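You operate a simulated robot arm through the tools that you are given. There is no shell and no other tool.

You run a simulated robot arm. Do the job below in one go: nothing can be reset, and whatever is moved stays where it is left.

Task
Swap the grey heater plug into the socket that the notice names.
Fine: switch that socket off first, stand its yellow plug in the empty holder cup, plug in, then switch on again. Set down upright: what you pick out.

Only the result counts: the job must be done as asked and must still hold three seconds after the hand-in. Knocking over, shifting, dropping, spilling or breaking anything else fails it.

Robot
A 6-joint arm with a fingered hand, fixed in place. Base frame: the origin is on the floor under the middle of its stand, x ahead of it, y to its left, z up; the work surface is at about z = 0.85. Lengths are in m, angles in degrees, forces in N, time in s.
With the tool pointing down near the work surface it reaches from about 0.5 to 0.96 m from the base axis. Its first joint turns from -166.0 to 166.0 degrees. Payload 5 kg.
The tool frame sits at the grasp point between the pads (the TCP): z along the fingers, y along the line on which they close. The tips reach 0.043 m beyond it. The gripper opens to 0.144 m; its body begins 0.05 m behind the TCP. The gripper is a hand of 5 fingers: y runs from the thumb to the fingers, the wrist lies at [-0.021, -0.133, -0.233] in the tool frame, and closing takes about 1.5 s.
Orientation is that of the tool frame in the base frame, as a unit quaternion [x, y, z, w]. With the fingers straight down and the wrist toward the robot, the tool's x, y and z point along [0, 1, 0], [1, 0, 0] and [0, 0, -1] of the base frame.

Tools
- The arm moves only by the tool send_rows. Its argument "commands" is a list of rows, each an object (a shift or turn left out is 0, a gripper value left out holds the last) with "xyz": the shift along the base's x, y, z in units of 200 mm (1.0 is 200 mm), a list of three; "turn": the turn, a rotation vector about the base's x, y, z in units of 90 degrees (1.0 is 90 degrees), a list of three; "hand": the finger opening in cm, from 0 to 14.4. In form: [{"xyz": [tx, ty, tz], "turn": [wx, wy, wz], "hand": hand}, ...]. A call has 1 to 20 rows; each row is the pose to reach, as a shift and turn from the pose commanded when the call began. A call with a number of a shift or a turn outside -1 to 1 is refused whole. Each row takes 0.2 s and may step no farther than 0.05 m and 8.6 degrees from the row before; otherwise, or with a gripper value out of range, the whole call is refused. A pose out of reach is approached as far as the arm can. The call stops where the force on the tool passes 70 N (or 10 N more than at its start, if that is more) or the arm is blocked; 0.2 s more then pass. The fingers move at their own pace (about 0.072 m/s each) and stop on an object; they squeeze with about 29 N. The grip force told is the motor's: it shows also when the fingers shut on nothing. Time passes only in rows, and 0.2 s behind the last, so rows that repeat a pose let the fingers close. The reply holds the time, the measured pose of the TCP, the force on the tool along the base axes, the opening and the grip force, in the units named above and with some noise, with the torque about the TCP (base axes, N m) and any sound that the robot's microphone picked up, and new pictures: "show" is both (left out), scene, wrist or none.
- Cameras (640 x 400 px; columns grow to the right, rows downward): "scene" is fixed at [0.0505, 0.5015, 1.7093]; the picture's right is [-0.91, -0.41, 0.00], its down [-0.22, 0.49, -0.85] and it looks along [0.34, -0.77, -0.53] (base axes); focal length 342 px, centre (320, 200). "wrist" rides on the gripper at [0.086, -0.108, -0.168] in the tool frame; the picture's right is [-0.80, 0.28, -0.53], its down [-0.54, -0.73, 0.42] and it looks along [-0.27, 0.63, 0.73] (tool axes); focal length 275 px, centre (320, 200). There is no depth. A picture from a camera that has moved, and an enlarged one, comes with that camera's place and axes in the base frame and with its lens.
- slide_trunk(by): slides the trunk up (or, below 0, down) by that many m; the arm rides with it, the base frame stays. It gives what a move gives, with no picture.
- set_grasp(shape): the hand has 5 fingers and takes this shape, open, in about a second: jaw (thumb against the fingers, like two jaws); tri (thumb and two fingers); tip (a fingertip pinch); poke (one finger out to press); point (the index stretched); flat (the hand flat); cup (the hand cupped); fist (a fist). The gripper value then closes the fingers along that shape, each until it touches; the sizes above hold for jaw. It gives what a move gives, with no picture.
- close_up(camera, box): a new picture of the part [left, top, right, bottom] of that camera's present view, enlarged. No time passes.
- hand_in(): hands the job in; it is judged then, once.

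Places have to be worked out from the pictures, the camera data and where the tool is seen. Open the gripper and draw the arm clear of the work before you hand the job in, unless the task says otherwise.

The tools are called after ">>>" by a JSON object that holds its "op" and its "data". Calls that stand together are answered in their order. send_rows: Moves the arm, as the interface text tells. Its arguments: {"type":"object","properties":{"commands":{"type":"array"},"show":{"type":"string","enum":["both","scene","wrist","none"]}},"required":["commands"]} The other tools are called the same way: slide_trunk (by) moves the trunk up or down; set_grasp (shape) gives the hand a shape; close_up (camera, box) takes an enlarged picture of a part of a camera's view; hand_in () hands the job in.

At the start:

```text
t: 0.0
eef_pos: [0.3249, -0.3877, 1.2131]
ee_rot: [0.707, 0.707, -0.001, 0.0]
wrist_force: [0.1, -0.2, 0.0]
moment: [-0.02, -0.01, 0.0]
width: 0.1434
gripper_force: 0.0
shape: jaw
trunk travel left (down, up): [-0.525, 0.065]
```

scene: 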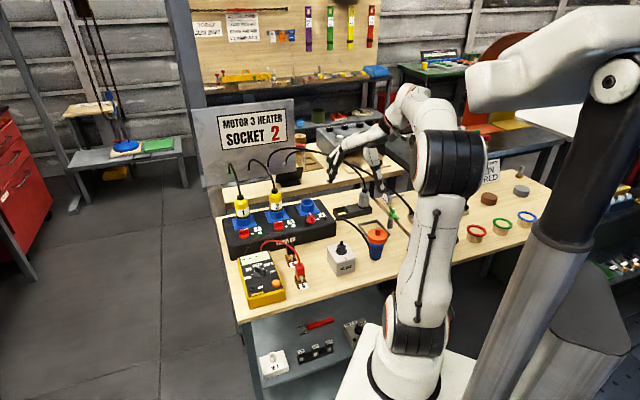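
wrist: 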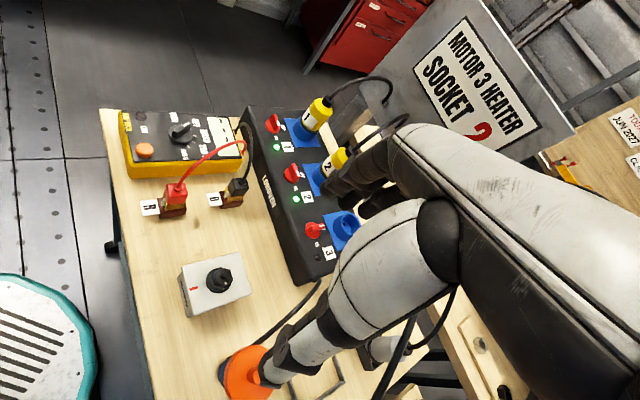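

The notice reads "MOTOR 3 HEATER – SOCKET 2". I'll enlarge the scene view to find the socket box, switches, plugs and holder cup.

>>> {"op": "close_up", "data": {"camera": "scene", "box": [210, 150, 350, 270]}}

>>> {"op": "close_up", "data": {"camera": "scene", "box": [320, 120, 460, 280]}}

>>> {"op": "close_up", "data": {"camera": "wrist", "box": [230, 60, 430, 300]}}

>>> {"op": "close_up", "data": {"camera": "scene", "box": [210, 80, 310, 160]}}

```text
3.33 times, centred on (280, 210) of scene
camera zoom: at [0.0505, 0.5015, 1.7093], right [-0.91, -0.41, 0.0], down [-0.22, 0.49, -0.85], along [0.34, -0.77, -0.53], focal length 1139 px, centre (453, 167)
```

zoom: 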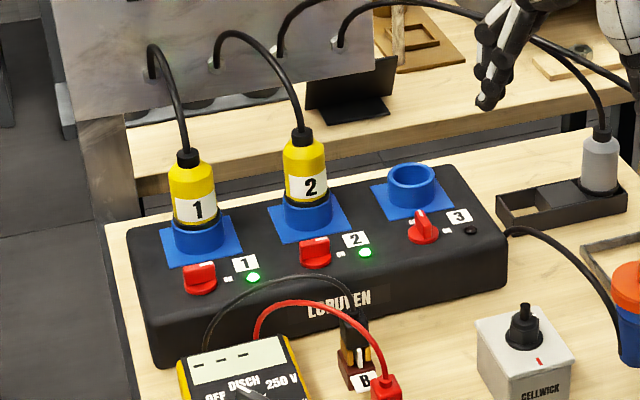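

```text
2.50 times, centred on (390, 200) of scene
camera zoom: at [0.0505, 0.5015, 1.7093], right [-0.91, -0.41, 0.0], down [-0.22, 0.49, -0.85], along [0.34, -0.77, -0.53], focal length 854 px, centre (145, 200)
```

zoom: 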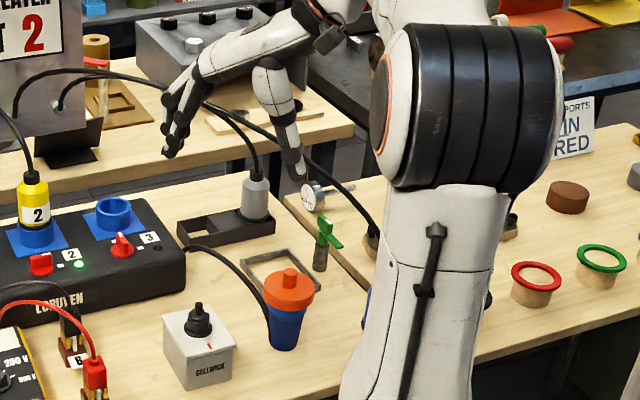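

```text
1.67 times, centred on (330, 180) of wrist
camera zoom: at [0.2174, -0.3017, 1.3796], right [0.28, -0.8, 0.53], down [-0.73, -0.54, -0.42], along [0.63, -0.27, -0.73], focal length 459 px, centre (303, 233)
```

zoom: 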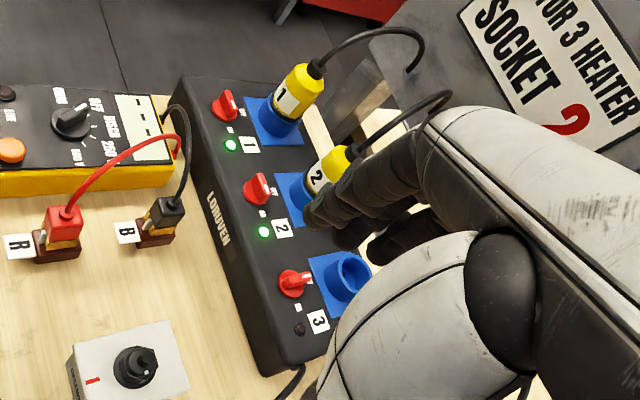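

```text
5.00 times, centred on (260, 120) of scene
camera zoom: at [0.0505, 0.5015, 1.7093], right [-0.91, -0.41, 0.0], down [-0.22, 0.49, -0.85], along [0.34, -0.77, -0.53], focal length 1709 px, centre (620, 600)
```

zoom: 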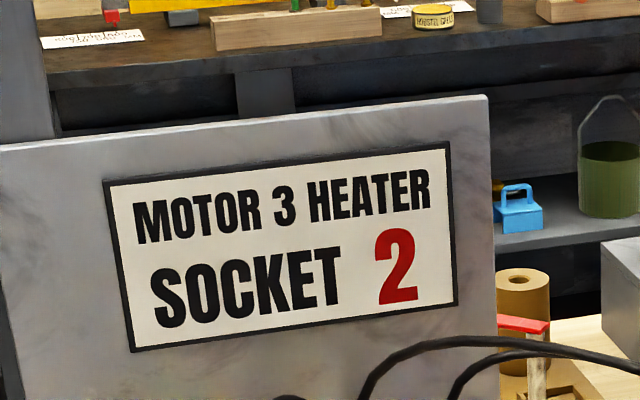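

The sockets appear near (0.77,-0.37), (0.67,-0.45) and (0.58,-0.54), and the grey plug stands in a black holder near (0.40,-0.76). I'll enlarge the holder and switch 2 to see their details.

>>> {"op": "close_up", "data": {"camera": "scene", "box": [310, 170, 400, 230]}}

>>> {"op": "close_up", "data": {"camera": "scene", "box": [245, 175, 325, 230]}}

>>> {"op": "close_up", "data": {"camera": "wrist", "box": [250, 100, 350, 260]}}

>>> {"op": "close_up", "data": {"camera": "wrist", "box": [200, 280, 460, 400]}}

```text
6.67 times, centred on (355, 200) of scene
camera zoom: at [0.0505, 0.5015, 1.7093], right [-0.91, -0.41, 0.0], down [-0.22, 0.49, -0.85], along [0.34, -0.77, -0.53], focal length 2278 px, centre (87, 200)
```

zoom: 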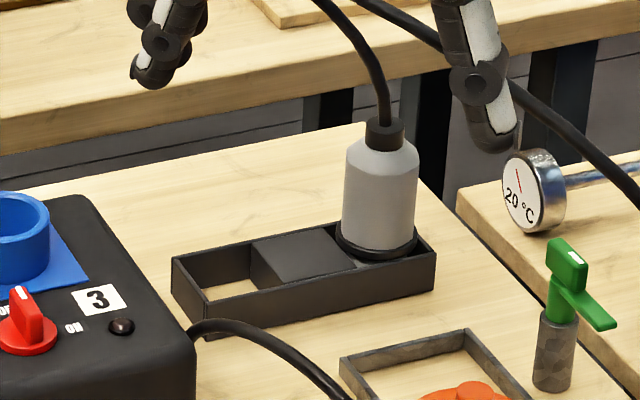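

```text
7.27 times, centred on (285, 202) of scene
camera zoom: at [0.0505, 0.5015, 1.7093], right [-0.91, -0.41, 0.0], down [-0.22, 0.49, -0.85], along [0.34, -0.77, -0.53], focal length 2485 px, centre (574, 182)
```

zoom: 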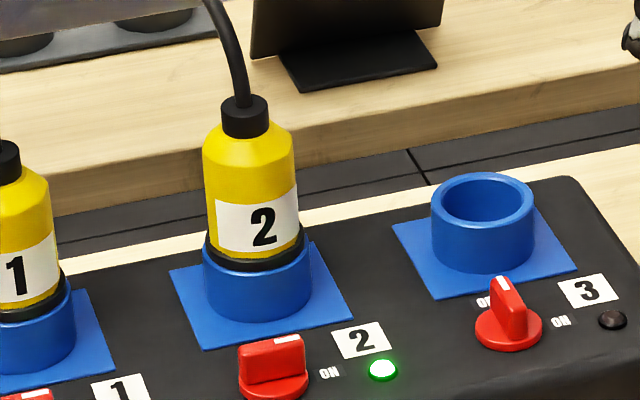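

```text
2.50 times, centred on (300, 180) of wrist
camera zoom: at [0.2174, -0.3017, 1.3796], right [0.28, -0.8, 0.53], down [-0.73, -0.54, -0.42], along [0.63, -0.27, -0.73], focal length 688 px, centre (370, 250)
```

zoom: 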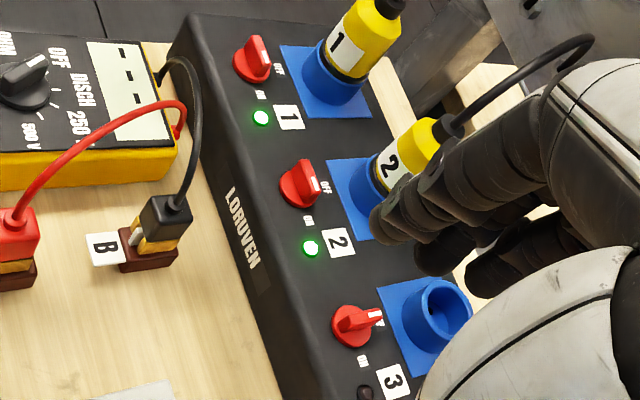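

```text
2.46 times, centred on (330, 340) of wrist
camera zoom: at [0.2174, -0.3017, 1.3796], right [0.28, -0.8, 0.53], down [-0.73, -0.54, -0.42], along [0.63, -0.27, -0.73], focal length 678 px, centre (295, -145)
```

zoom: 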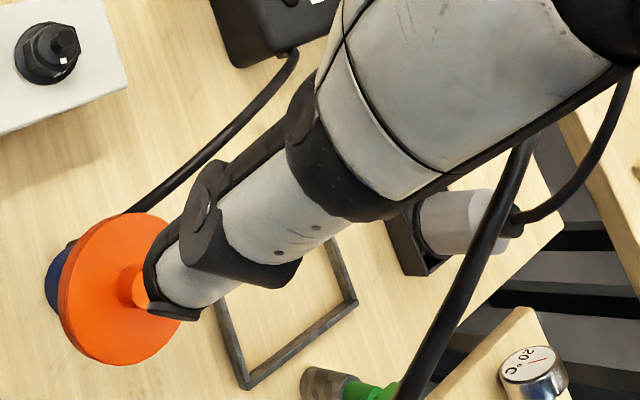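

Switch 2's bar points to ON with its light lit, and knob 3 shows OFF pointing back towards its socket, so OFF is +90° about z. I'll try the fingertip pinch shape and check what the hand looks like in the free air.

>>> {"op": "set_grasp", "data": {"shape": "tip"}}

>>> {"op": "close_up", "data": {"camera": "scene", "box": [310, 90, 430, 200]}}

>>> {"op": "close_up", "data": {"camera": "wrist", "box": [0, 0, 640, 400]}}

```text
t: 0.9
eef_pos: [0.3261, -0.3876, 1.2124]
ee_rot: [0.707, 0.707, 0.0, 0.0]
wrist_force: [0.0, -0.4, -0.1]
moment: [-0.03, 0.02, 0.03]
width: 0.1437
gripper_force: 0.1
shape: tip
trunk travel left (down, up): [-0.525, 0.065]
```

```text
3.64 times, centred on (370, 145) of scene
camera zoom: at [0.0505, 0.5015, 1.7093], right [-0.91, -0.41, 0.0], down [-0.22, 0.49, -0.85], along [0.34, -0.77, -0.53], focal length 1243 px, centre (138, 400)
```

zoom: 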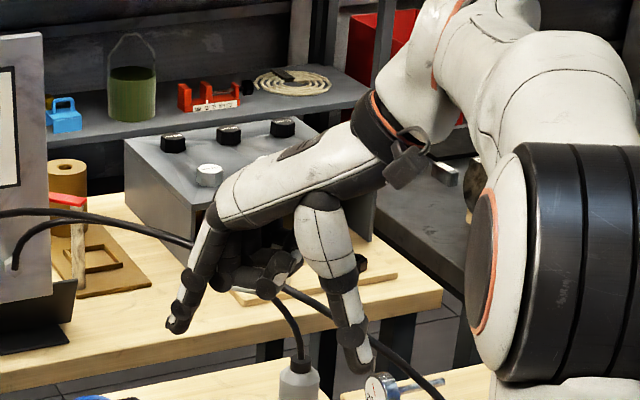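

```text
1.00 times, centred on (320, 200) of wrist (not enlarged: the box is as wide or as high as the picture)
camera zoom: at [0.2174, -0.3016, 1.3796], right [0.28, -0.8, 0.53], down [-0.73, -0.54, -0.42], along [0.63, -0.27, -0.73], focal length 275 px, centre (320, 200)
```

zoom: 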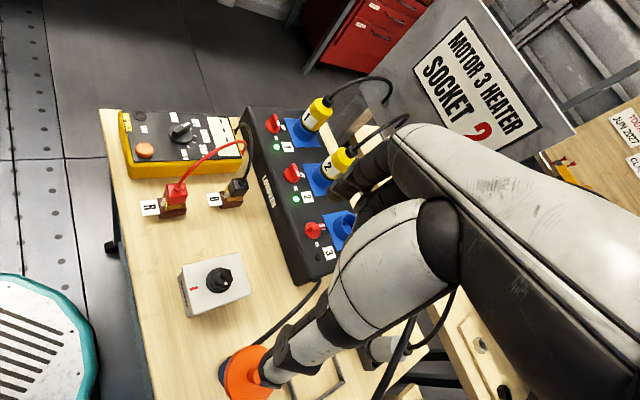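

In the tip shape only the index and thumb stay out, with the index on the tool's +x side. I'll close to about 1 cm here in the air to see where the fingertips meet relative to the TCP.

>>> {"op": "send_rows", "data": {"commands": [{"hand": 0}, {"hand": 0}, {"hand": 0}, {"hand": 0}, {"hand": 0}, {"hand": 0}, {"hand": 0}, {"hand": 0}, {"hand": 0}], "show": "wrist"}}

>>> {"op": "close_up", "data": {"camera": "scene", "box": [310, 110, 410, 200]}}

```text
t: 2.9
eef_pos: [0.3266, -0.3887, 1.2132]
ee_rot: [0.707, 0.707, 0.0, 0.0]
wrist_force: [1.7, 0.3, 0.0]
moment: [-0.02, 0.0, 0.05]
width: 0.0001
gripper_force: 29.2
shape: tip
trunk travel left (down, up): [-0.525, 0.065]
camera wrist: at [0.2174, -0.3017, 1.3796], right [0.28, -0.8, 0.53], down [-0.73, -0.54, -0.42], along [0.63, -0.27, -0.73], focal length 275 px, centre (320, 200)
```

wrist: 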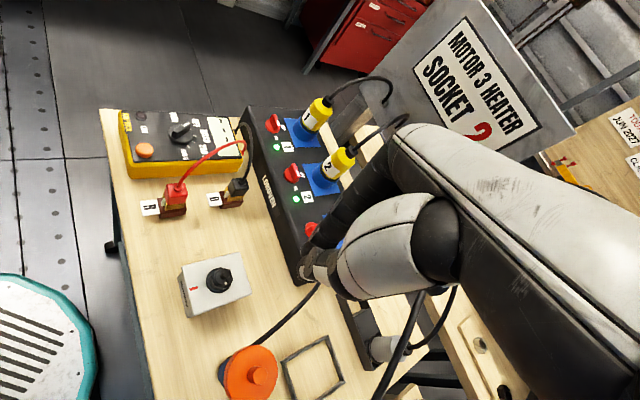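

```text
4.44 times, centred on (360, 155) of scene
camera zoom: at [0.0505, 0.5015, 1.7093], right [-0.91, -0.41, 0.0], down [-0.22, 0.49, -0.85], along [0.34, -0.77, -0.53], focal length 1519 px, centre (142, 400)
```

zoom: 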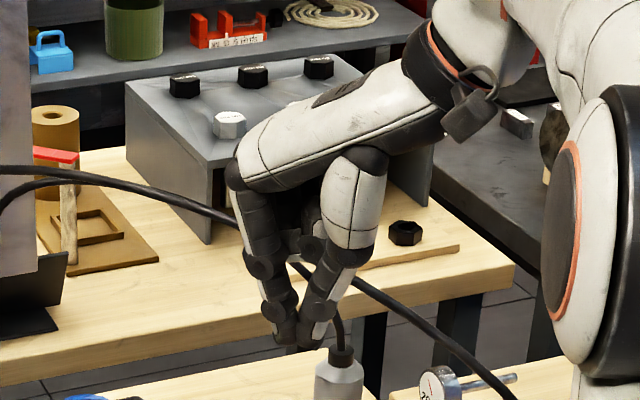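

The pinch tips meet on the TCP axis and end about 4 cm beyond it. Pushing the knob bar with a single finger may need less room beside plug 2, so I'll look at the poke shape as well.

>>> {"op": "set_grasp", "data": {"shape": "poke"}}

>>> {"op": "close_up", "data": {"camera": "scene", "box": [310, 110, 410, 200]}}

>>> {"op": "close_up", "data": {"camera": "wrist", "box": [220, 90, 500, 350]}}

```text
t: 3.8
eef_pos: [0.3274, -0.3884, 1.2134]
ee_rot: [0.707, 0.707, -0.001, 0.0]
wrist_force: [0.4, 0.3, -0.1]
moment: [0.01, 0.01, -0.01]
width: 0.0
gripper_force: 0.1
shape: poke
trunk travel left (down, up): [-0.525, 0.065]
```

```text
4.44 times, centred on (360, 155) of scene
camera zoom: at [0.0505, 0.5015, 1.7093], right [-0.91, -0.41, 0.0], down [-0.22, 0.49, -0.85], along [0.34, -0.77, -0.53], focal length 1519 px, centre (142, 400)
```

zoom: 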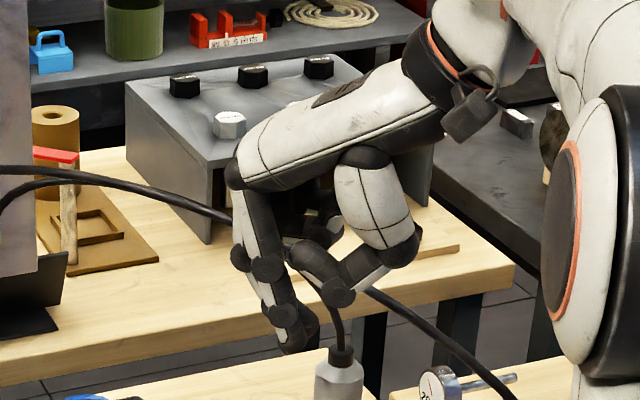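

```text
1.54 times, centred on (360, 220) of wrist
camera zoom: at [0.2175, -0.3016, 1.3796], right [0.28, -0.8, 0.53], down [-0.73, -0.54, -0.42], along [0.63, -0.27, -0.73], focal length 424 px, centre (258, 169)
```

zoom: 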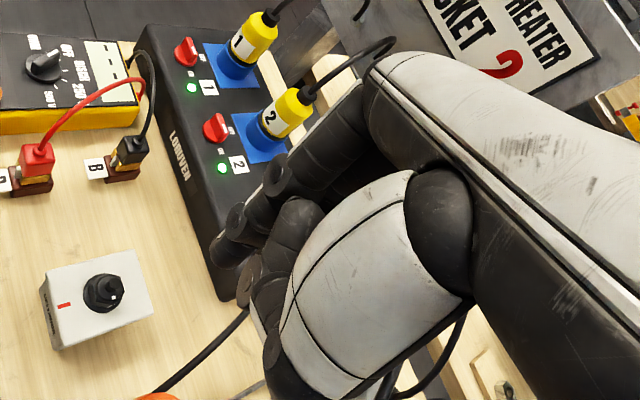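

In poke, the index tip sits near the TCP axis, about 4 cm beyond it. I'll move the hand over towards the socket box at a safe height, turning it to the box's 43° direction with a 20° lean away from the plugs.

>>> {"op": "send_rows", "data": {"commands": [{"xyz": [0.125, 0.02, 0], "turn": [-0.0113, -0.0262, -0.0642]}, {"xyz": [0.25, 0.04, 0], "turn": [-0.0226, -0.0524, -0.1284]}, {"xyz": [0.375, 0.06, 0], "turn": [-0.0339, -0.0786, -0.1926]}, {"xyz": [0.5, 0.08, 0], "turn": [-0.0452, -0.1048, -0.2568]}, {"xyz": [0.625, 0.1, 0], "turn": [-0.0566, -0.1311, -0.321]}, {"xyz": [0.75, 0.12, 0], "turn": [-0.0679, -0.1573, -0.3852]}, {"xyz": [0.875, 0.14, 0], "turn": [-0.0792, -0.1835, -0.4494]}, {"xyz": [1.0, 0.15, 0], "turn": [-0.0905, -0.2097, -0.5136]}], "show": "both"}}

```text
t: 5.6
eef_pos: [0.5259, -0.3589, 1.2114]
ee_rot: [0.914, 0.366, 0.064, 0.162]
wrist_force: [-0.3, 0.3, -0.2]
moment: [0.07, -0.01, -0.02]
width: 0.0
gripper_force: 0.0
shape: poke
trunk travel left (down, up): [-0.525, 0.065]
camera wrist: at [0.4791, -0.1833, 1.3308], right [-0.52, -0.61, 0.6], down [-0.76, 0.01, -0.64], along [0.38, -0.79, -0.47], focal length 275 px, centre (320, 200)
```

scene: 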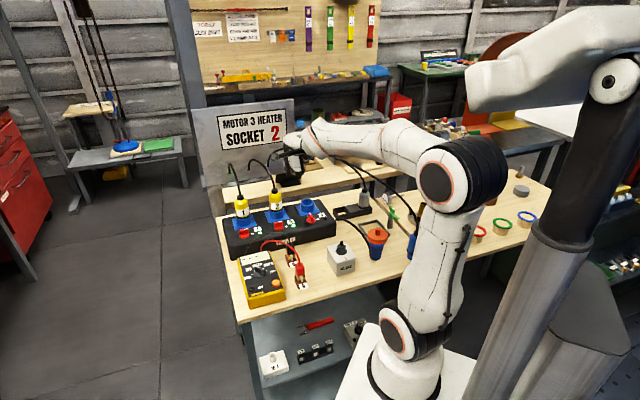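
wrist: 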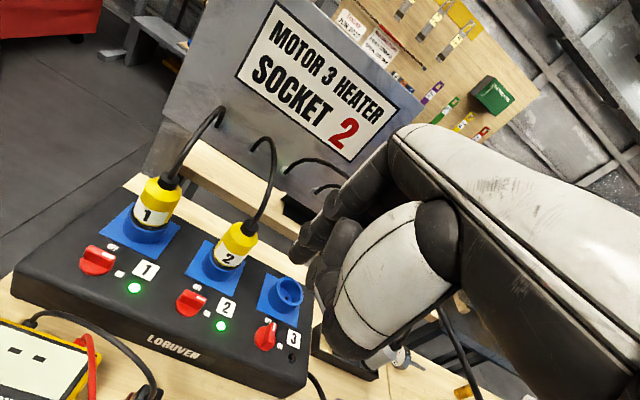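

The box, knobs and plugs are well seen by the wrist camera now. I'll enlarge both views to triangulate knob 2, socket 2 and the fingertip.

>>> {"op": "close_up", "data": {"camera": "wrist", "box": [140, 210, 330, 350]}}

>>> {"op": "close_up", "data": {"camera": "scene", "box": [225, 130, 345, 240]}}

>>> {"op": "close_up", "data": {"camera": "scene", "box": [250, 125, 320, 195]}}

```text
2.86 times, centred on (235, 280) of wrist
camera zoom: at [0.4791, -0.1833, 1.3308], right [-0.52, -0.61, 0.6], down [-0.76, 0.01, -0.64], along [0.38, -0.79, -0.47], focal length 786 px, centre (563, -29)
```

zoom: 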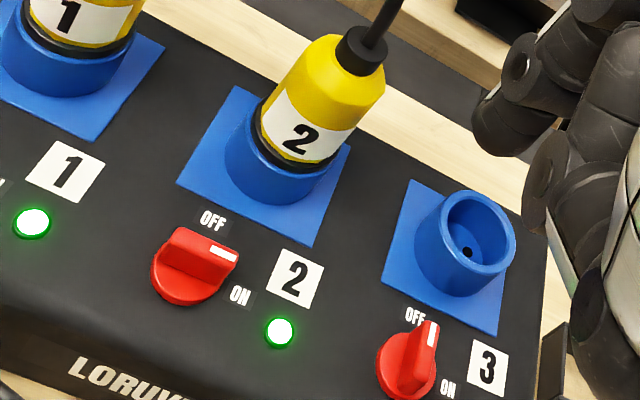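

```text
3.64 times, centred on (285, 185) of scene
camera zoom: at [0.0505, 0.5015, 1.7093], right [-0.91, -0.41, 0.0], down [-0.22, 0.49, -0.85], along [0.34, -0.77, -0.53], focal length 1243 px, centre (447, 254)
```

zoom: 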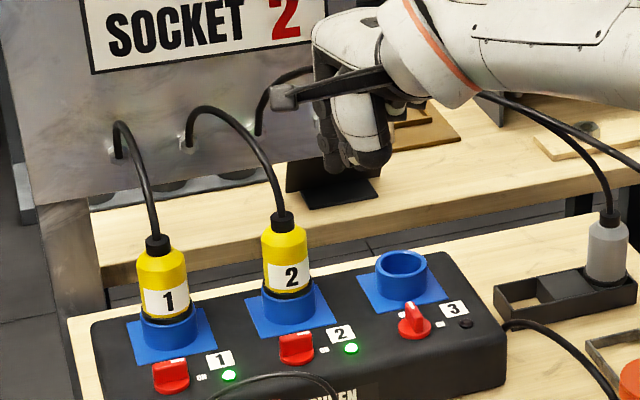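

```text
5.71 times, centred on (285, 160) of scene
camera zoom: at [0.0505, 0.5015, 1.7093], right [-0.91, -0.41, 0.0], down [-0.22, 0.49, -0.85], along [0.34, -0.77, -0.53], focal length 1953 px, centre (520, 429)
```

zoom: 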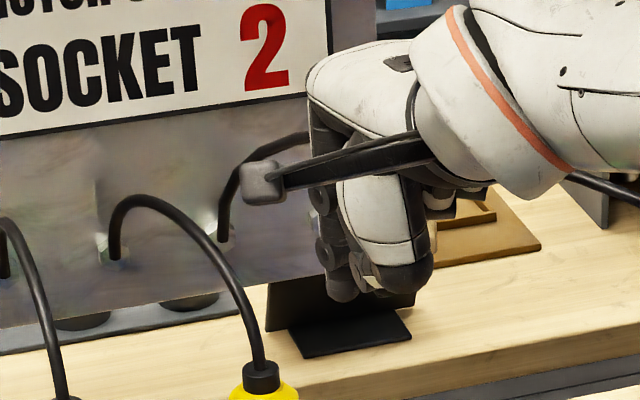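

Knob 2's bar is at roughly (0.615,-0.379,0.965). I'll enlarge the hand to fix where the index fingertip really is relative to the TCP.

>>> {"op": "close_up", "data": {"camera": "scene", "box": [295, 145, 345, 185]}}

>>> {"op": "close_up", "data": {"camera": "wrist", "box": [270, 130, 420, 370]}}

```text
10.00 times, centred on (320, 165) of scene
camera zoom: at [0.0505, 0.5015, 1.7093], right [-0.91, -0.41, 0.0], down [-0.22, 0.49, -0.85], along [0.34, -0.77, -0.53], focal length 3417 px, centre (320, 550)
```

zoom: 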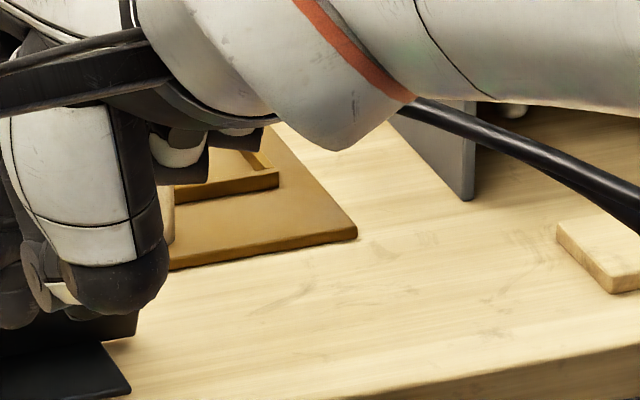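

```text
1.67 times, centred on (345, 250) of wrist
camera zoom: at [0.4791, -0.1833, 1.3308], right [-0.52, -0.61, 0.6], down [-0.76, 0.01, -0.64], along [0.38, -0.79, -0.47], focal length 459 px, centre (278, 117)
```

zoom: 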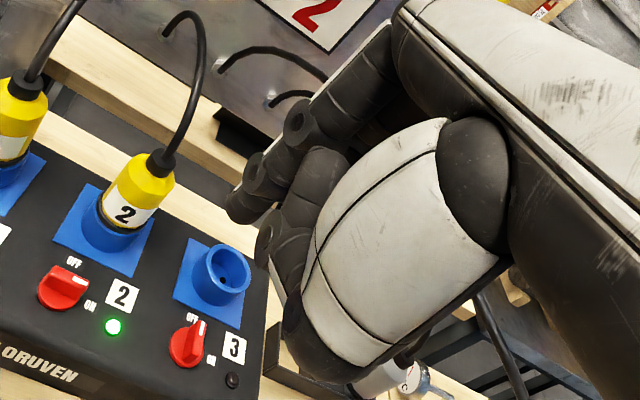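

The index tip lies about 1.4 cm on the +x side and 4 cm ahead of the TCP. I'll lower to a hover just in front of knob 2's ON end and check the alignment before touching.

>>> {"op": "send_rows", "data": {"commands": [{"xyz": [0.07, -0.013, -0.19]}, {"xyz": [0.14, -0.026, -0.38]}, {"xyz": [0.21, -0.039, -0.57]}, {"xyz": [0.21, -0.039, -0.73]}, {"xyz": [0.21, -0.039, -0.73]}], "show": "both"}}

>>> {"op": "close_up", "data": {"camera": "scene", "box": [245, 165, 325, 235]}}

>>> {"op": "close_up", "data": {"camera": "wrist", "box": [140, 180, 340, 340]}}

```text
t: 6.8
eef_pos: [0.5658, -0.3663, 1.069]
ee_rot: [0.915, 0.363, 0.063, 0.162]
wrist_force: [0.5, 0.0, -0.8]
moment: [0.02, 0.0, -0.03]
width: 0.0
gripper_force: 0.0
shape: poke
trunk travel left (down, up): [-0.525, 0.065]
camera wrist: at [0.5196, -0.1898, 1.189], right [-0.52, -0.61, 0.6], down [-0.76, 0.02, -0.65], along [0.38, -0.79, -0.47], focal length 275 px, centre (320, 200)
```

scene: 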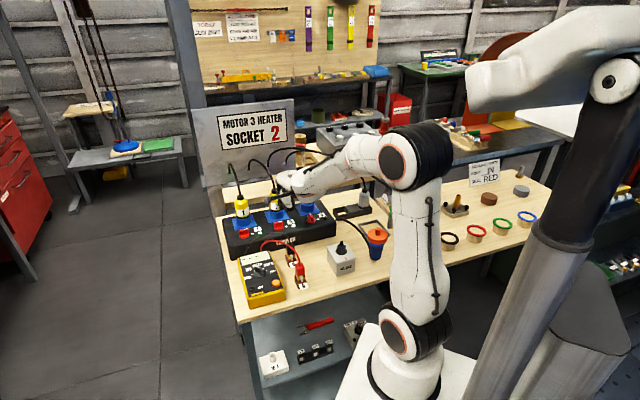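
wrist: 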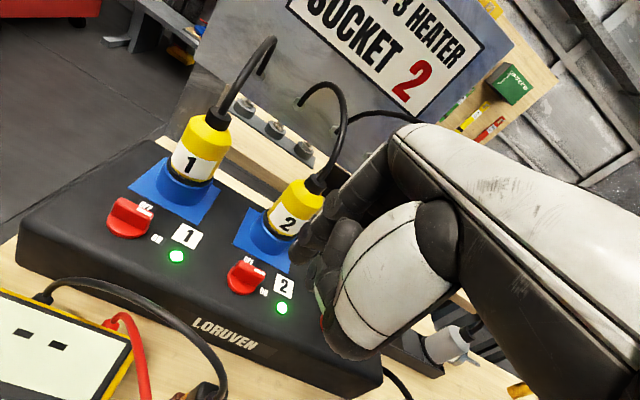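

```text
5.71 times, centred on (285, 200) of scene
camera zoom: at [0.0505, 0.5015, 1.7093], right [-0.91, -0.41, 0.0], down [-0.22, 0.49, -0.85], along [0.34, -0.77, -0.53], focal length 1953 px, centre (520, 200)
```

zoom: 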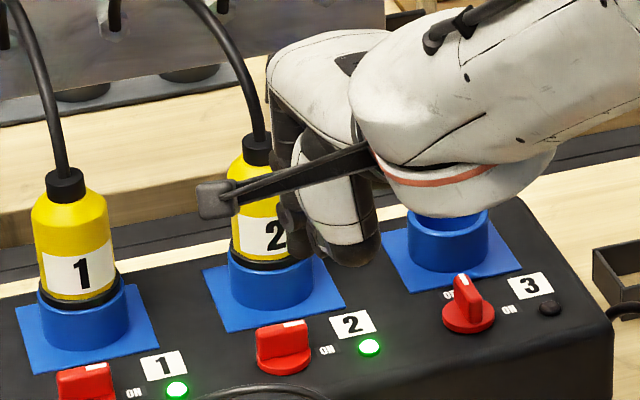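

```text
2.50 times, centred on (240, 260) of wrist
camera zoom: at [0.5196, -0.1898, 1.189], right [-0.52, -0.61, 0.6], down [-0.76, 0.02, -0.65], along [0.38, -0.79, -0.47], focal length 688 px, centre (520, 50)
```

zoom: 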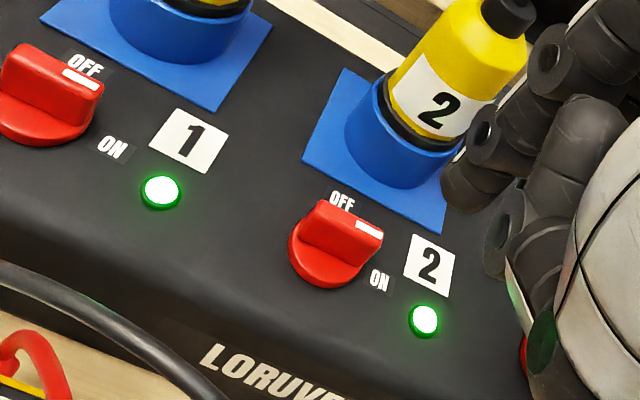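

The hover pose is in front of plug 2. I'll zoom tightly on the fingertip and knob 2 to correct the lateral offset before lowering.

>>> {"op": "close_up", "data": {"camera": "scene", "box": [270, 185, 320, 225]}}

>>> {"op": "close_up", "data": {"camera": "wrist", "box": [220, 200, 350, 310]}}

```text
10.00 times, centred on (295, 205) of scene
camera zoom: at [0.0505, 0.5015, 1.7093], right [-0.91, -0.41, 0.0], down [-0.22, 0.49, -0.85], along [0.34, -0.77, -0.53], focal length 3417 px, centre (570, 150)
```

zoom: 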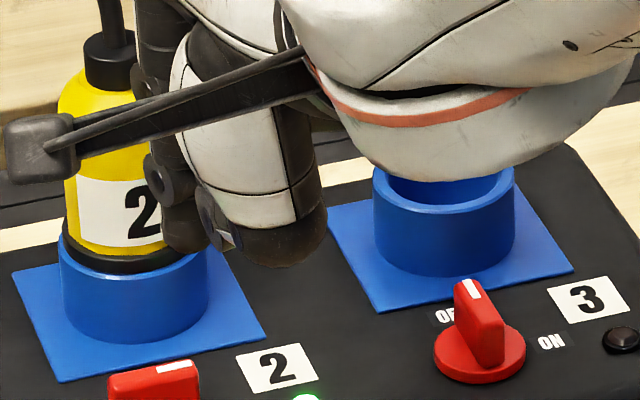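

```text
3.64 times, centred on (285, 255) of wrist
camera zoom: at [0.5196, -0.1898, 1.189], right [-0.52, -0.61, 0.6], down [-0.76, 0.02, -0.65], along [0.38, -0.79, -0.47], focal length 1001 px, centre (447, 0)
```

zoom: 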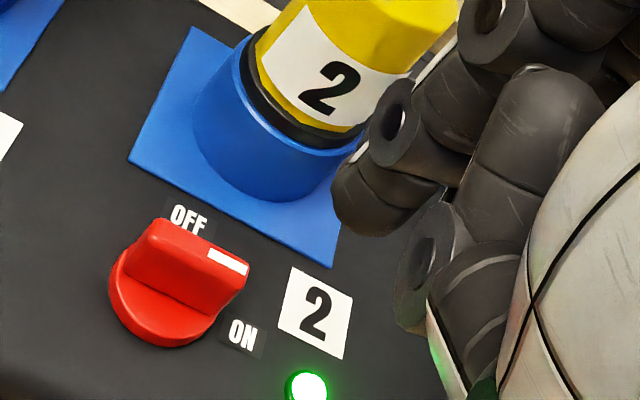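

The fingertip is the lowest part of the hand and stays clear of plug 2. I'll lower to about 2 cm above contact height, slightly further in front of knob 2.

>>> {"op": "send_rows", "data": {"commands": [{"xyz": [-0.015, 0.0125, -0.14]}, {"xyz": [-0.015, 0.0125, -0.285]}, {"xyz": [-0.015, 0.0125, -0.285]}], "show": "none"}}

>>> {"op": "close_up", "data": {"camera": "scene", "box": [260, 190, 310, 230]}}

>>> {"op": "close_up", "data": {"camera": "wrist", "box": [220, 180, 380, 310]}}

```text
t: 7.6
eef_pos: [0.5647, -0.3629, 1.009]
ee_rot: [0.916, 0.363, 0.064, 0.162]
wrist_force: [0.6, 0.9, -0.9]
moment: [-0.01, 0.02, -0.02]
width: 0.0002
gripper_force: 0.1
shape: poke
trunk travel left (down, up): [-0.525, 0.065]
```

```text
10.00 times, centred on (285, 210) of scene
camera zoom: at [0.0505, 0.5015, 1.7093], right [-0.91, -0.41, 0.0], down [-0.22, 0.49, -0.85], along [0.34, -0.77, -0.53], focal length 3417 px, centre (670, 100)
```

zoom: 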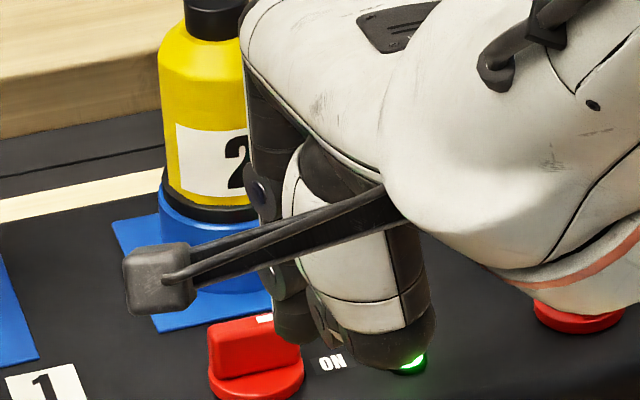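

```text
3.08 times, centred on (300, 245) of wrist
camera zoom: at [0.5176, -0.187, 1.1298], right [-0.52, -0.61, 0.6], down [-0.76, 0.02, -0.65], along [0.38, -0.79, -0.47], focal length 847 px, centre (382, 62)
```

zoom: 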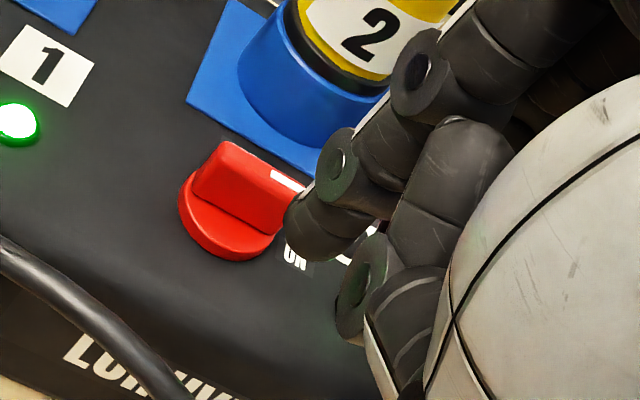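

The fingertip is about 1.2 cm along the ON side and 3 cm in front of knob 2's centre, as wanted. I'll lower 2 cm while watching the force.

>>> {"op": "send_rows", "data": {"commands": [{"xyz": [0, 0, -0.035]}, {"xyz": [0, 0, -0.07]}, {"xyz": [0, 0, -0.1]}, {"xyz": [0, 0, -0.1]}], "show": "none"}}

>>> {"op": "close_up", "data": {"camera": "scene", "box": [260, 195, 310, 235]}}

>>> {"op": "close_up", "data": {"camera": "wrist", "box": [220, 180, 380, 310]}}

```text
t: 8.6
eef_pos: [0.5644, -0.3621, 0.9895]
ee_rot: [0.915, 0.364, 0.065, 0.161]
wrist_force: [0.3, 0.4, 0.6]
moment: [-0.03, 0.0, 0.01]
width: 0.0001
gripper_force: 0.1
shape: poke
trunk travel left (down, up): [-0.525, 0.065]
```

```text
10.00 times, centred on (285, 215) of scene
camera zoom: at [0.0505, 0.5015, 1.7093], right [-0.91, -0.41, 0.0], down [-0.22, 0.49, -0.85], along [0.34, -0.77, -0.53], focal length 3417 px, centre (670, 50)
```

zoom: 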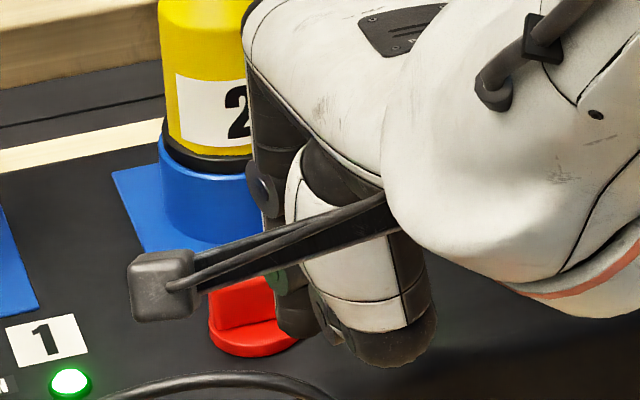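

```text
3.08 times, centred on (300, 245) of wrist
camera zoom: at [0.5181, -0.1872, 1.1093], right [-0.52, -0.61, 0.6], down [-0.76, 0.02, -0.65], along [0.38, -0.79, -0.47], focal length 847 px, centre (382, 62)
```

zoom: 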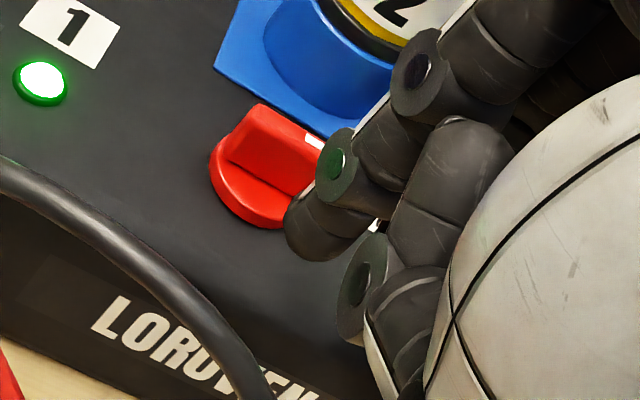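

No contact yet, and the fingertip is beside the bar at its height. I'll push the ON end back towards the socket along an arc, stopping half way to look.

>>> {"op": "send_rows", "data": {"commands": [{"xyz": [0.029, -0.031, 0]}, {"xyz": [0.0585, -0.062, 0]}, {"xyz": [0.062, -0.08, 0]}, {"xyz": [0.0655, -0.099, 0]}, {"xyz": [0.074, -0.115, 0]}, {"xyz": [0.083, -0.13, 0]}], "show": "none"}}

>>> {"op": "close_up", "data": {"camera": "scene", "box": [260, 195, 310, 235]}}

>>> {"op": "close_up", "data": {"camera": "wrist", "box": [220, 180, 380, 310]}}

```text
t: 10.0
eef_pos: [0.5817, -0.3905, 0.9903]
ee_rot: [0.916, 0.362, 0.064, 0.161]
wrist_force: [-1.4, 1.3, 0.8]
moment: [0.02, 0.03, -0.02]
width: 0.0001
gripper_force: 0.1
shape: poke
trunk travel left (down, up): [-0.525, 0.065]
```

```text
10.00 times, centred on (285, 215) of scene
camera zoom: at [0.0505, 0.5015, 1.7093], right [-0.91, -0.41, 0.0], down [-0.22, 0.49, -0.85], along [0.34, -0.77, -0.53], focal length 3417 px, centre (670, 50)
```

zoom: 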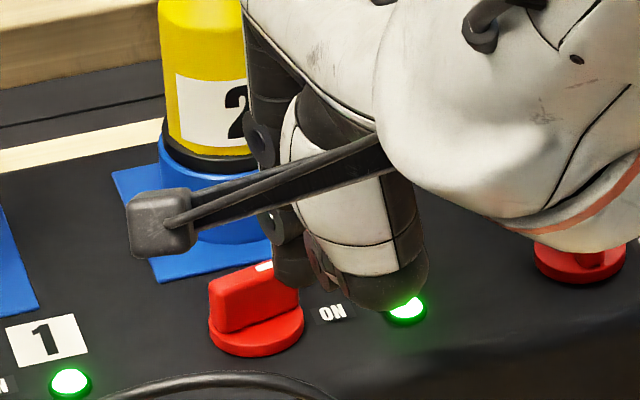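

```text
3.08 times, centred on (300, 245) of wrist
camera zoom: at [0.535, -0.2139, 1.1097], right [-0.52, -0.61, 0.6], down [-0.76, 0.02, -0.65], along [0.38, -0.79, -0.47], focal length 847 px, centre (382, 62)
```

zoom: 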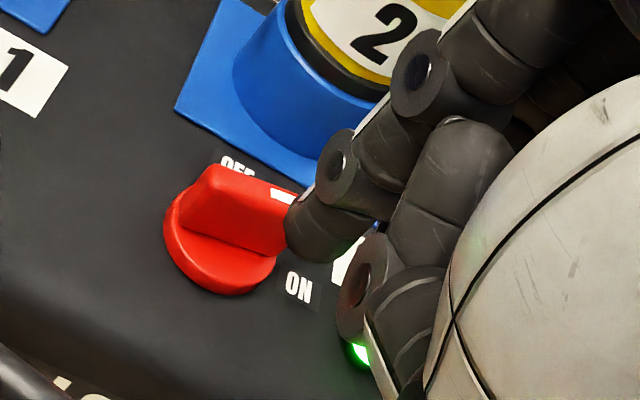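

The fingertip now seems to be past the bar's end and the knob has turned only a little. I'll enlarge further to judge the bar's angle.

>>> {"op": "close_up", "data": {"camera": "scene", "box": [266, 212, 296, 236]}}

>>> {"op": "close_up", "data": {"camera": "wrist", "box": [260, 215, 340, 280]}}

```text
16.00 times, centred on (281, 224) of scene
camera zoom: at [0.0505, 0.5015, 1.7093], right [-0.91, -0.41, 0.0], down [-0.22, 0.49, -0.85], along [0.34, -0.77, -0.53], focal length 5468 px, centre (944, -184)
```

zoom: 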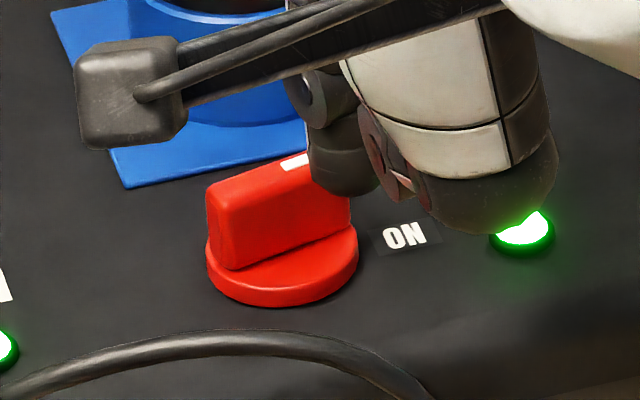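

```text
6.15 times, centred on (300, 248) of wrist
camera zoom: at [0.535, -0.2139, 1.1097], right [-0.52, -0.61, 0.6], down [-0.76, 0.02, -0.65], along [0.38, -0.79, -0.47], focal length 1694 px, centre (443, -92)
```

zoom: 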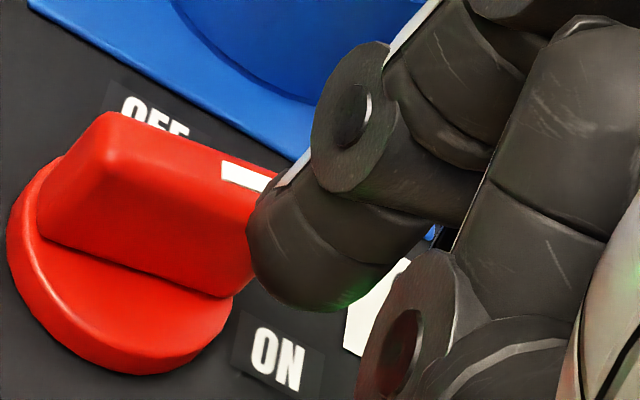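

The bar has turned only about 12° because the finger slid off its end. I'll lift over, set the finger down about 1 cm nearer the knob's middle in front of the bar, and push again along the arc.

>>> {"op": "send_rows", "data": {"commands": [{"xyz": [0, 0, 0.15]}, {"xyz": [-0.061, 0.1645, 0.15]}, {"xyz": [-0.061, 0.1645, 0.15]}, {"xyz": [-0.061, 0.1645, 0.07]}, {"xyz": [-0.061, 0.1645, 0.0]}, {"xyz": [-0.061, 0.1645, 0.0]}], "show": "none"}}

>>> {"op": "close_up", "data": {"camera": "scene", "box": [266, 207, 296, 231]}}

>>> {"op": "close_up", "data": {"camera": "wrist", "box": [240, 200, 340, 280]}}

```text
t: 11.4
eef_pos: [0.5702, -0.3552, 0.9899]
ee_rot: [0.916, 0.363, 0.064, 0.161]
wrist_force: [-0.6, 0.7, 0.8]
moment: [-0.02, 0.04, 0.02]
width: 0.0001
gripper_force: 0.1
shape: poke
trunk travel left (down, up): [-0.525, 0.065]
```

```text
16.00 times, centred on (281, 219) of scene
camera zoom: at [0.0505, 0.5015, 1.7093], right [-0.91, -0.41, 0.0], down [-0.22, 0.49, -0.85], along [0.34, -0.77, -0.53], focal length 5468 px, centre (944, -104)
```

zoom: 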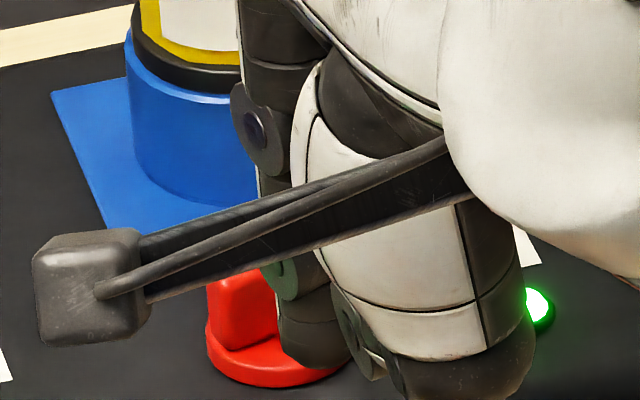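

```text
5.00 times, centred on (290, 240) of wrist
camera zoom: at [0.5226, -0.1798, 1.1099], right [-0.52, -0.61, 0.6], down [-0.76, 0.02, -0.65], along [0.38, -0.79, -0.47], focal length 1376 px, centre (470, 0)
```

zoom: 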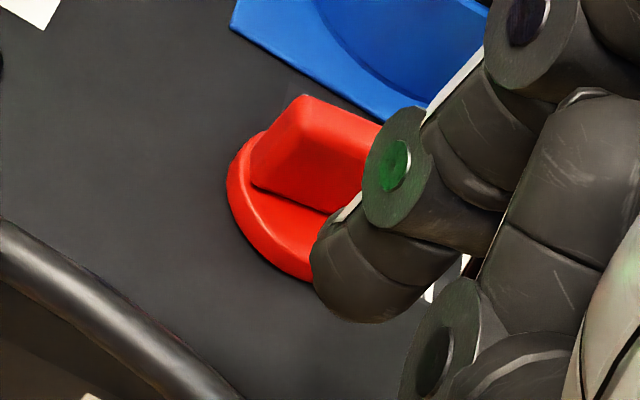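

The picture shows the finger had ridden over the top of the bar, so the bar is lower than I judged. I'll shift 8 mm towards the ON end and lower another 9 mm, watching the force.

>>> {"op": "send_rows", "data": {"commands": [{"xyz": [-0.0425, -0.013, 0]}, {"xyz": [-0.0425, -0.013, -0.015]}, {"xyz": [-0.0425, -0.013, -0.03]}, {"xyz": [-0.0425, -0.013, -0.045]}], "show": "none"}}

>>> {"op": "close_up", "data": {"camera": "scene", "box": [266, 207, 296, 231]}}

>>> {"op": "close_up", "data": {"camera": "wrist", "box": [240, 200, 340, 280]}}

```text
t: 12.4
eef_pos: [0.5627, -0.3606, 0.9801]
ee_rot: [0.916, 0.362, 0.063, 0.161]
wrist_force: [0.3, -0.2, 0.2]
moment: [-0.02, 0.01, 0.01]
width: 0.0
gripper_force: 0.0
shape: poke
trunk travel left (down, up): [-0.525, 0.065]
```

```text
16.00 times, centred on (281, 219) of scene
camera zoom: at [0.0505, 0.5015, 1.7093], right [-0.91, -0.41, 0.0], down [-0.22, 0.49, -0.85], along [0.34, -0.77, -0.53], focal length 5468 px, centre (944, -104)
```

zoom: 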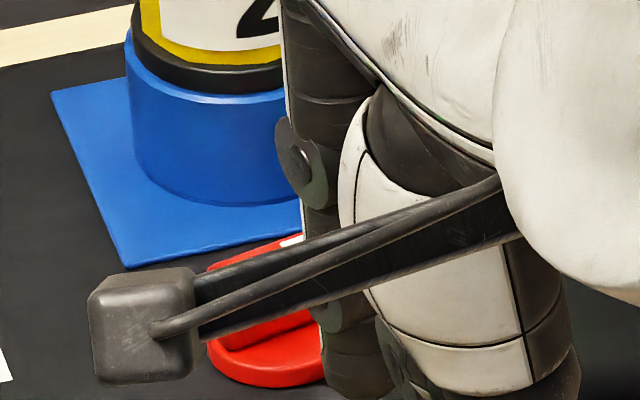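

```text
5.00 times, centred on (290, 240) of wrist
camera zoom: at [0.5146, -0.1842, 1.1003], right [-0.52, -0.61, 0.6], down [-0.76, 0.02, -0.65], along [0.38, -0.79, -0.47], focal length 1376 px, centre (470, 0)
```

zoom: 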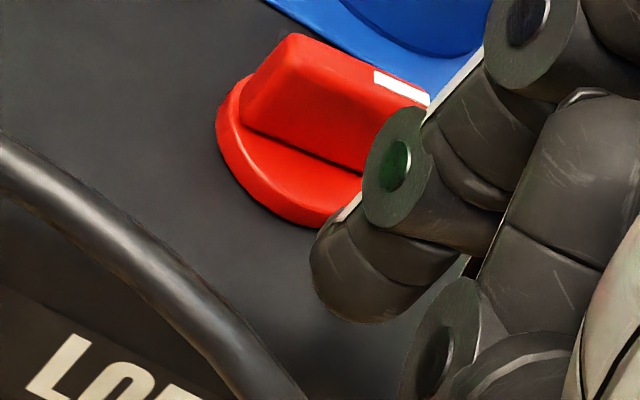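

Still no contact, with the fingertip now about 1 cm below the bar's top. I'll go 3 mm lower and push along the arc to about half way.

>>> {"op": "send_rows", "data": {"commands": [{"xyz": [0, 0, -0.015]}, {"xyz": [0.03, -0.023, -0.015]}, {"xyz": [0.0605, -0.046, -0.015]}, {"xyz": [0.062, -0.068, -0.015]}, {"xyz": [0.0635, -0.0905, -0.015]}, {"xyz": [0.0735, -0.111, -0.015]}], "show": "none"}}

>>> {"op": "close_up", "data": {"camera": "scene", "box": [266, 207, 296, 231]}}

>>> {"op": "close_up", "data": {"camera": "wrist", "box": [240, 200, 340, 280]}}

```text
t: 13.8
eef_pos: [0.5761, -0.3821, 0.9773]
ee_rot: [0.916, 0.363, 0.065, 0.161]
wrist_force: [-0.1, 0.8, 0.5]
moment: [-0.02, 0.01, -0.02]
width: 0.0001
gripper_force: 0.0
shape: poke
trunk travel left (down, up): [-0.525, 0.065]
```

```text
16.00 times, centred on (281, 219) of scene
camera zoom: at [0.0505, 0.5015, 1.7093], right [-0.91, -0.41, 0.0], down [-0.22, 0.49, -0.85], along [0.34, -0.77, -0.53], focal length 5468 px, centre (944, -104)
```

zoom: 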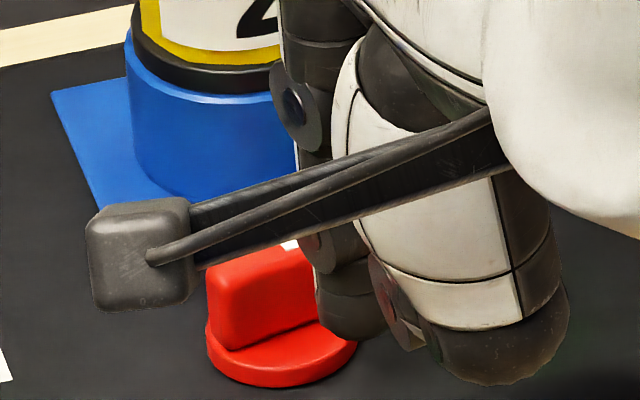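

```text
5.00 times, centred on (290, 240) of wrist
camera zoom: at [0.5287, -0.206, 1.0979], right [-0.52, -0.61, 0.6], down [-0.76, 0.02, -0.65], along [0.38, -0.79, -0.47], focal length 1376 px, centre (470, 0)
```

zoom: 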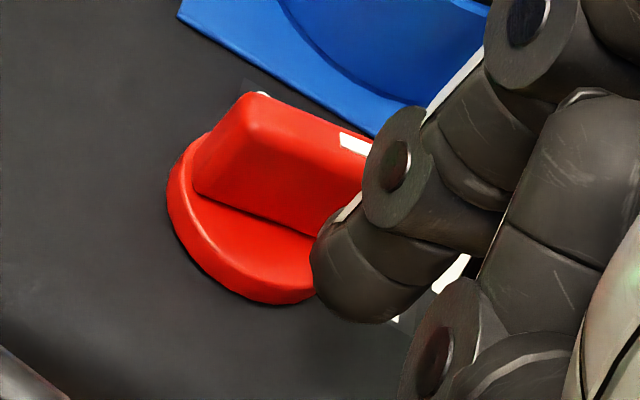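

Reconciling the views, the box top is lower (about 0.93) and the finger is just touching the front of the bar near its end. I'll go 3 mm lower and continue the push to about 60°.

>>> {"op": "send_rows", "data": {"commands": [{"xyz": [0.01, -0.002, -0.015]}, {"xyz": [0.0305, -0.013, -0.015]}, {"xyz": [0.0355, -0.022, -0.015]}, {"xyz": [0.0405, -0.031, -0.015]}, {"xyz": [0.0475, -0.038, -0.015]}, {"xyz": [0.0555, -0.045, -0.015]}], "show": "none"}}

>>> {"op": "close_up", "data": {"camera": "scene", "box": [266, 207, 296, 231]}}

>>> {"op": "close_up", "data": {"camera": "wrist", "box": [240, 200, 340, 280]}}

```text
t: 15.2
eef_pos: [0.5863, -0.3916, 0.9758]
ee_rot: [0.916, 0.362, 0.065, 0.162]
wrist_force: [-7.8, -2.5, 0.4]
moment: [-0.08, 0.2, -0.07]
width: 0.0
gripper_force: 0.0
shape: poke
trunk travel left (down, up): [-0.525, 0.065]
```

```text
16.00 times, centred on (281, 219) of scene
camera zoom: at [0.0505, 0.5015, 1.7093], right [-0.91, -0.41, 0.0], down [-0.22, 0.49, -0.85], along [0.34, -0.77, -0.53], focal length 5468 px, centre (944, -104)
```

zoom: 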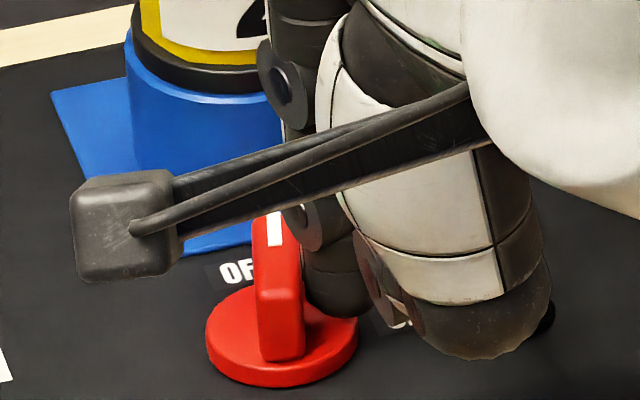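

```text
5.00 times, centred on (290, 240) of wrist
camera zoom: at [0.539, -0.2165, 1.0946], right [-0.52, -0.61, 0.6], down [-0.76, 0.02, -0.65], along [0.38, -0.8, -0.47], focal length 1376 px, centre (470, 0)
```

zoom: 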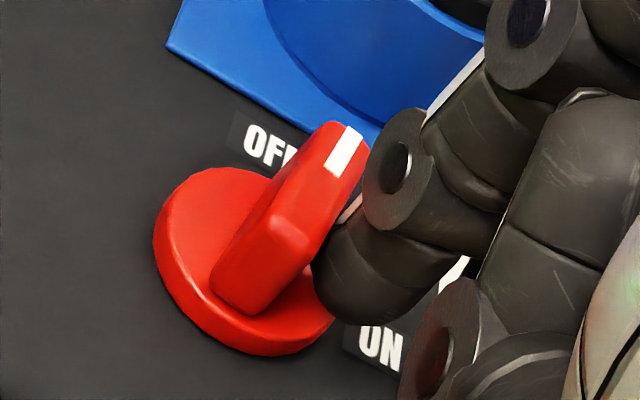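

Knob 2 has swung to about 75° towards OFF and its lamp is dark. I'll push the last few degrees so it matches knob 3's OFF angle.

>>> {"op": "send_rows", "data": {"commands": [{"xyz": [0.01, -0.005, 0]}, {"xyz": [0.019, -0.01, 0]}, {"xyz": [0.028, -0.013, 0]}, {"xyz": [0.0375, -0.0155, 0]}], "show": "none"}}

>>> {"op": "close_up", "data": {"camera": "scene", "box": [266, 207, 296, 231]}}

>>> {"op": "close_up", "data": {"camera": "wrist", "box": [240, 200, 340, 280]}}

```text
t: 16.2
eef_pos: [0.5922, -0.3957, 0.9755]
ee_rot: [0.916, 0.362, 0.064, 0.161]
wrist_force: [-25.7, -16.6, -0.9]
moment: [-0.44, 0.68, -0.31]
width: 0.0
gripper_force: 0.0
shape: poke
trunk travel left (down, up): [-0.525, 0.065]
```

```text
16.00 times, centred on (281, 219) of scene
camera zoom: at [0.0505, 0.5015, 1.7093], right [-0.91, -0.41, 0.0], down [-0.22, 0.49, -0.85], along [0.34, -0.77, -0.53], focal length 5468 px, centre (944, -104)
```

zoom: 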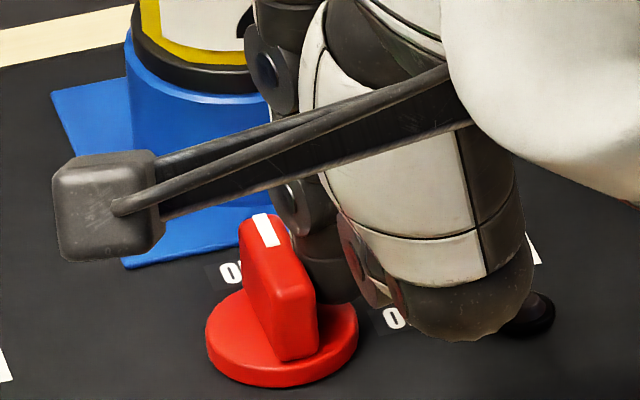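

```text
5.00 times, centred on (290, 240) of wrist
camera zoom: at [0.5453, -0.2206, 1.0948], right [-0.53, -0.61, 0.6], down [-0.76, 0.02, -0.65], along [0.38, -0.8, -0.47], focal length 1376 px, centre (470, 0)
```

zoom: 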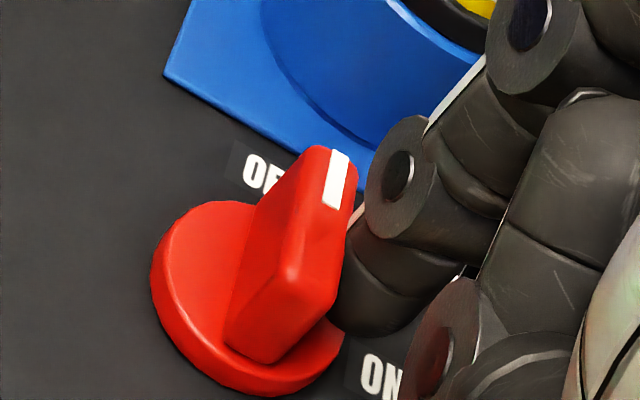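

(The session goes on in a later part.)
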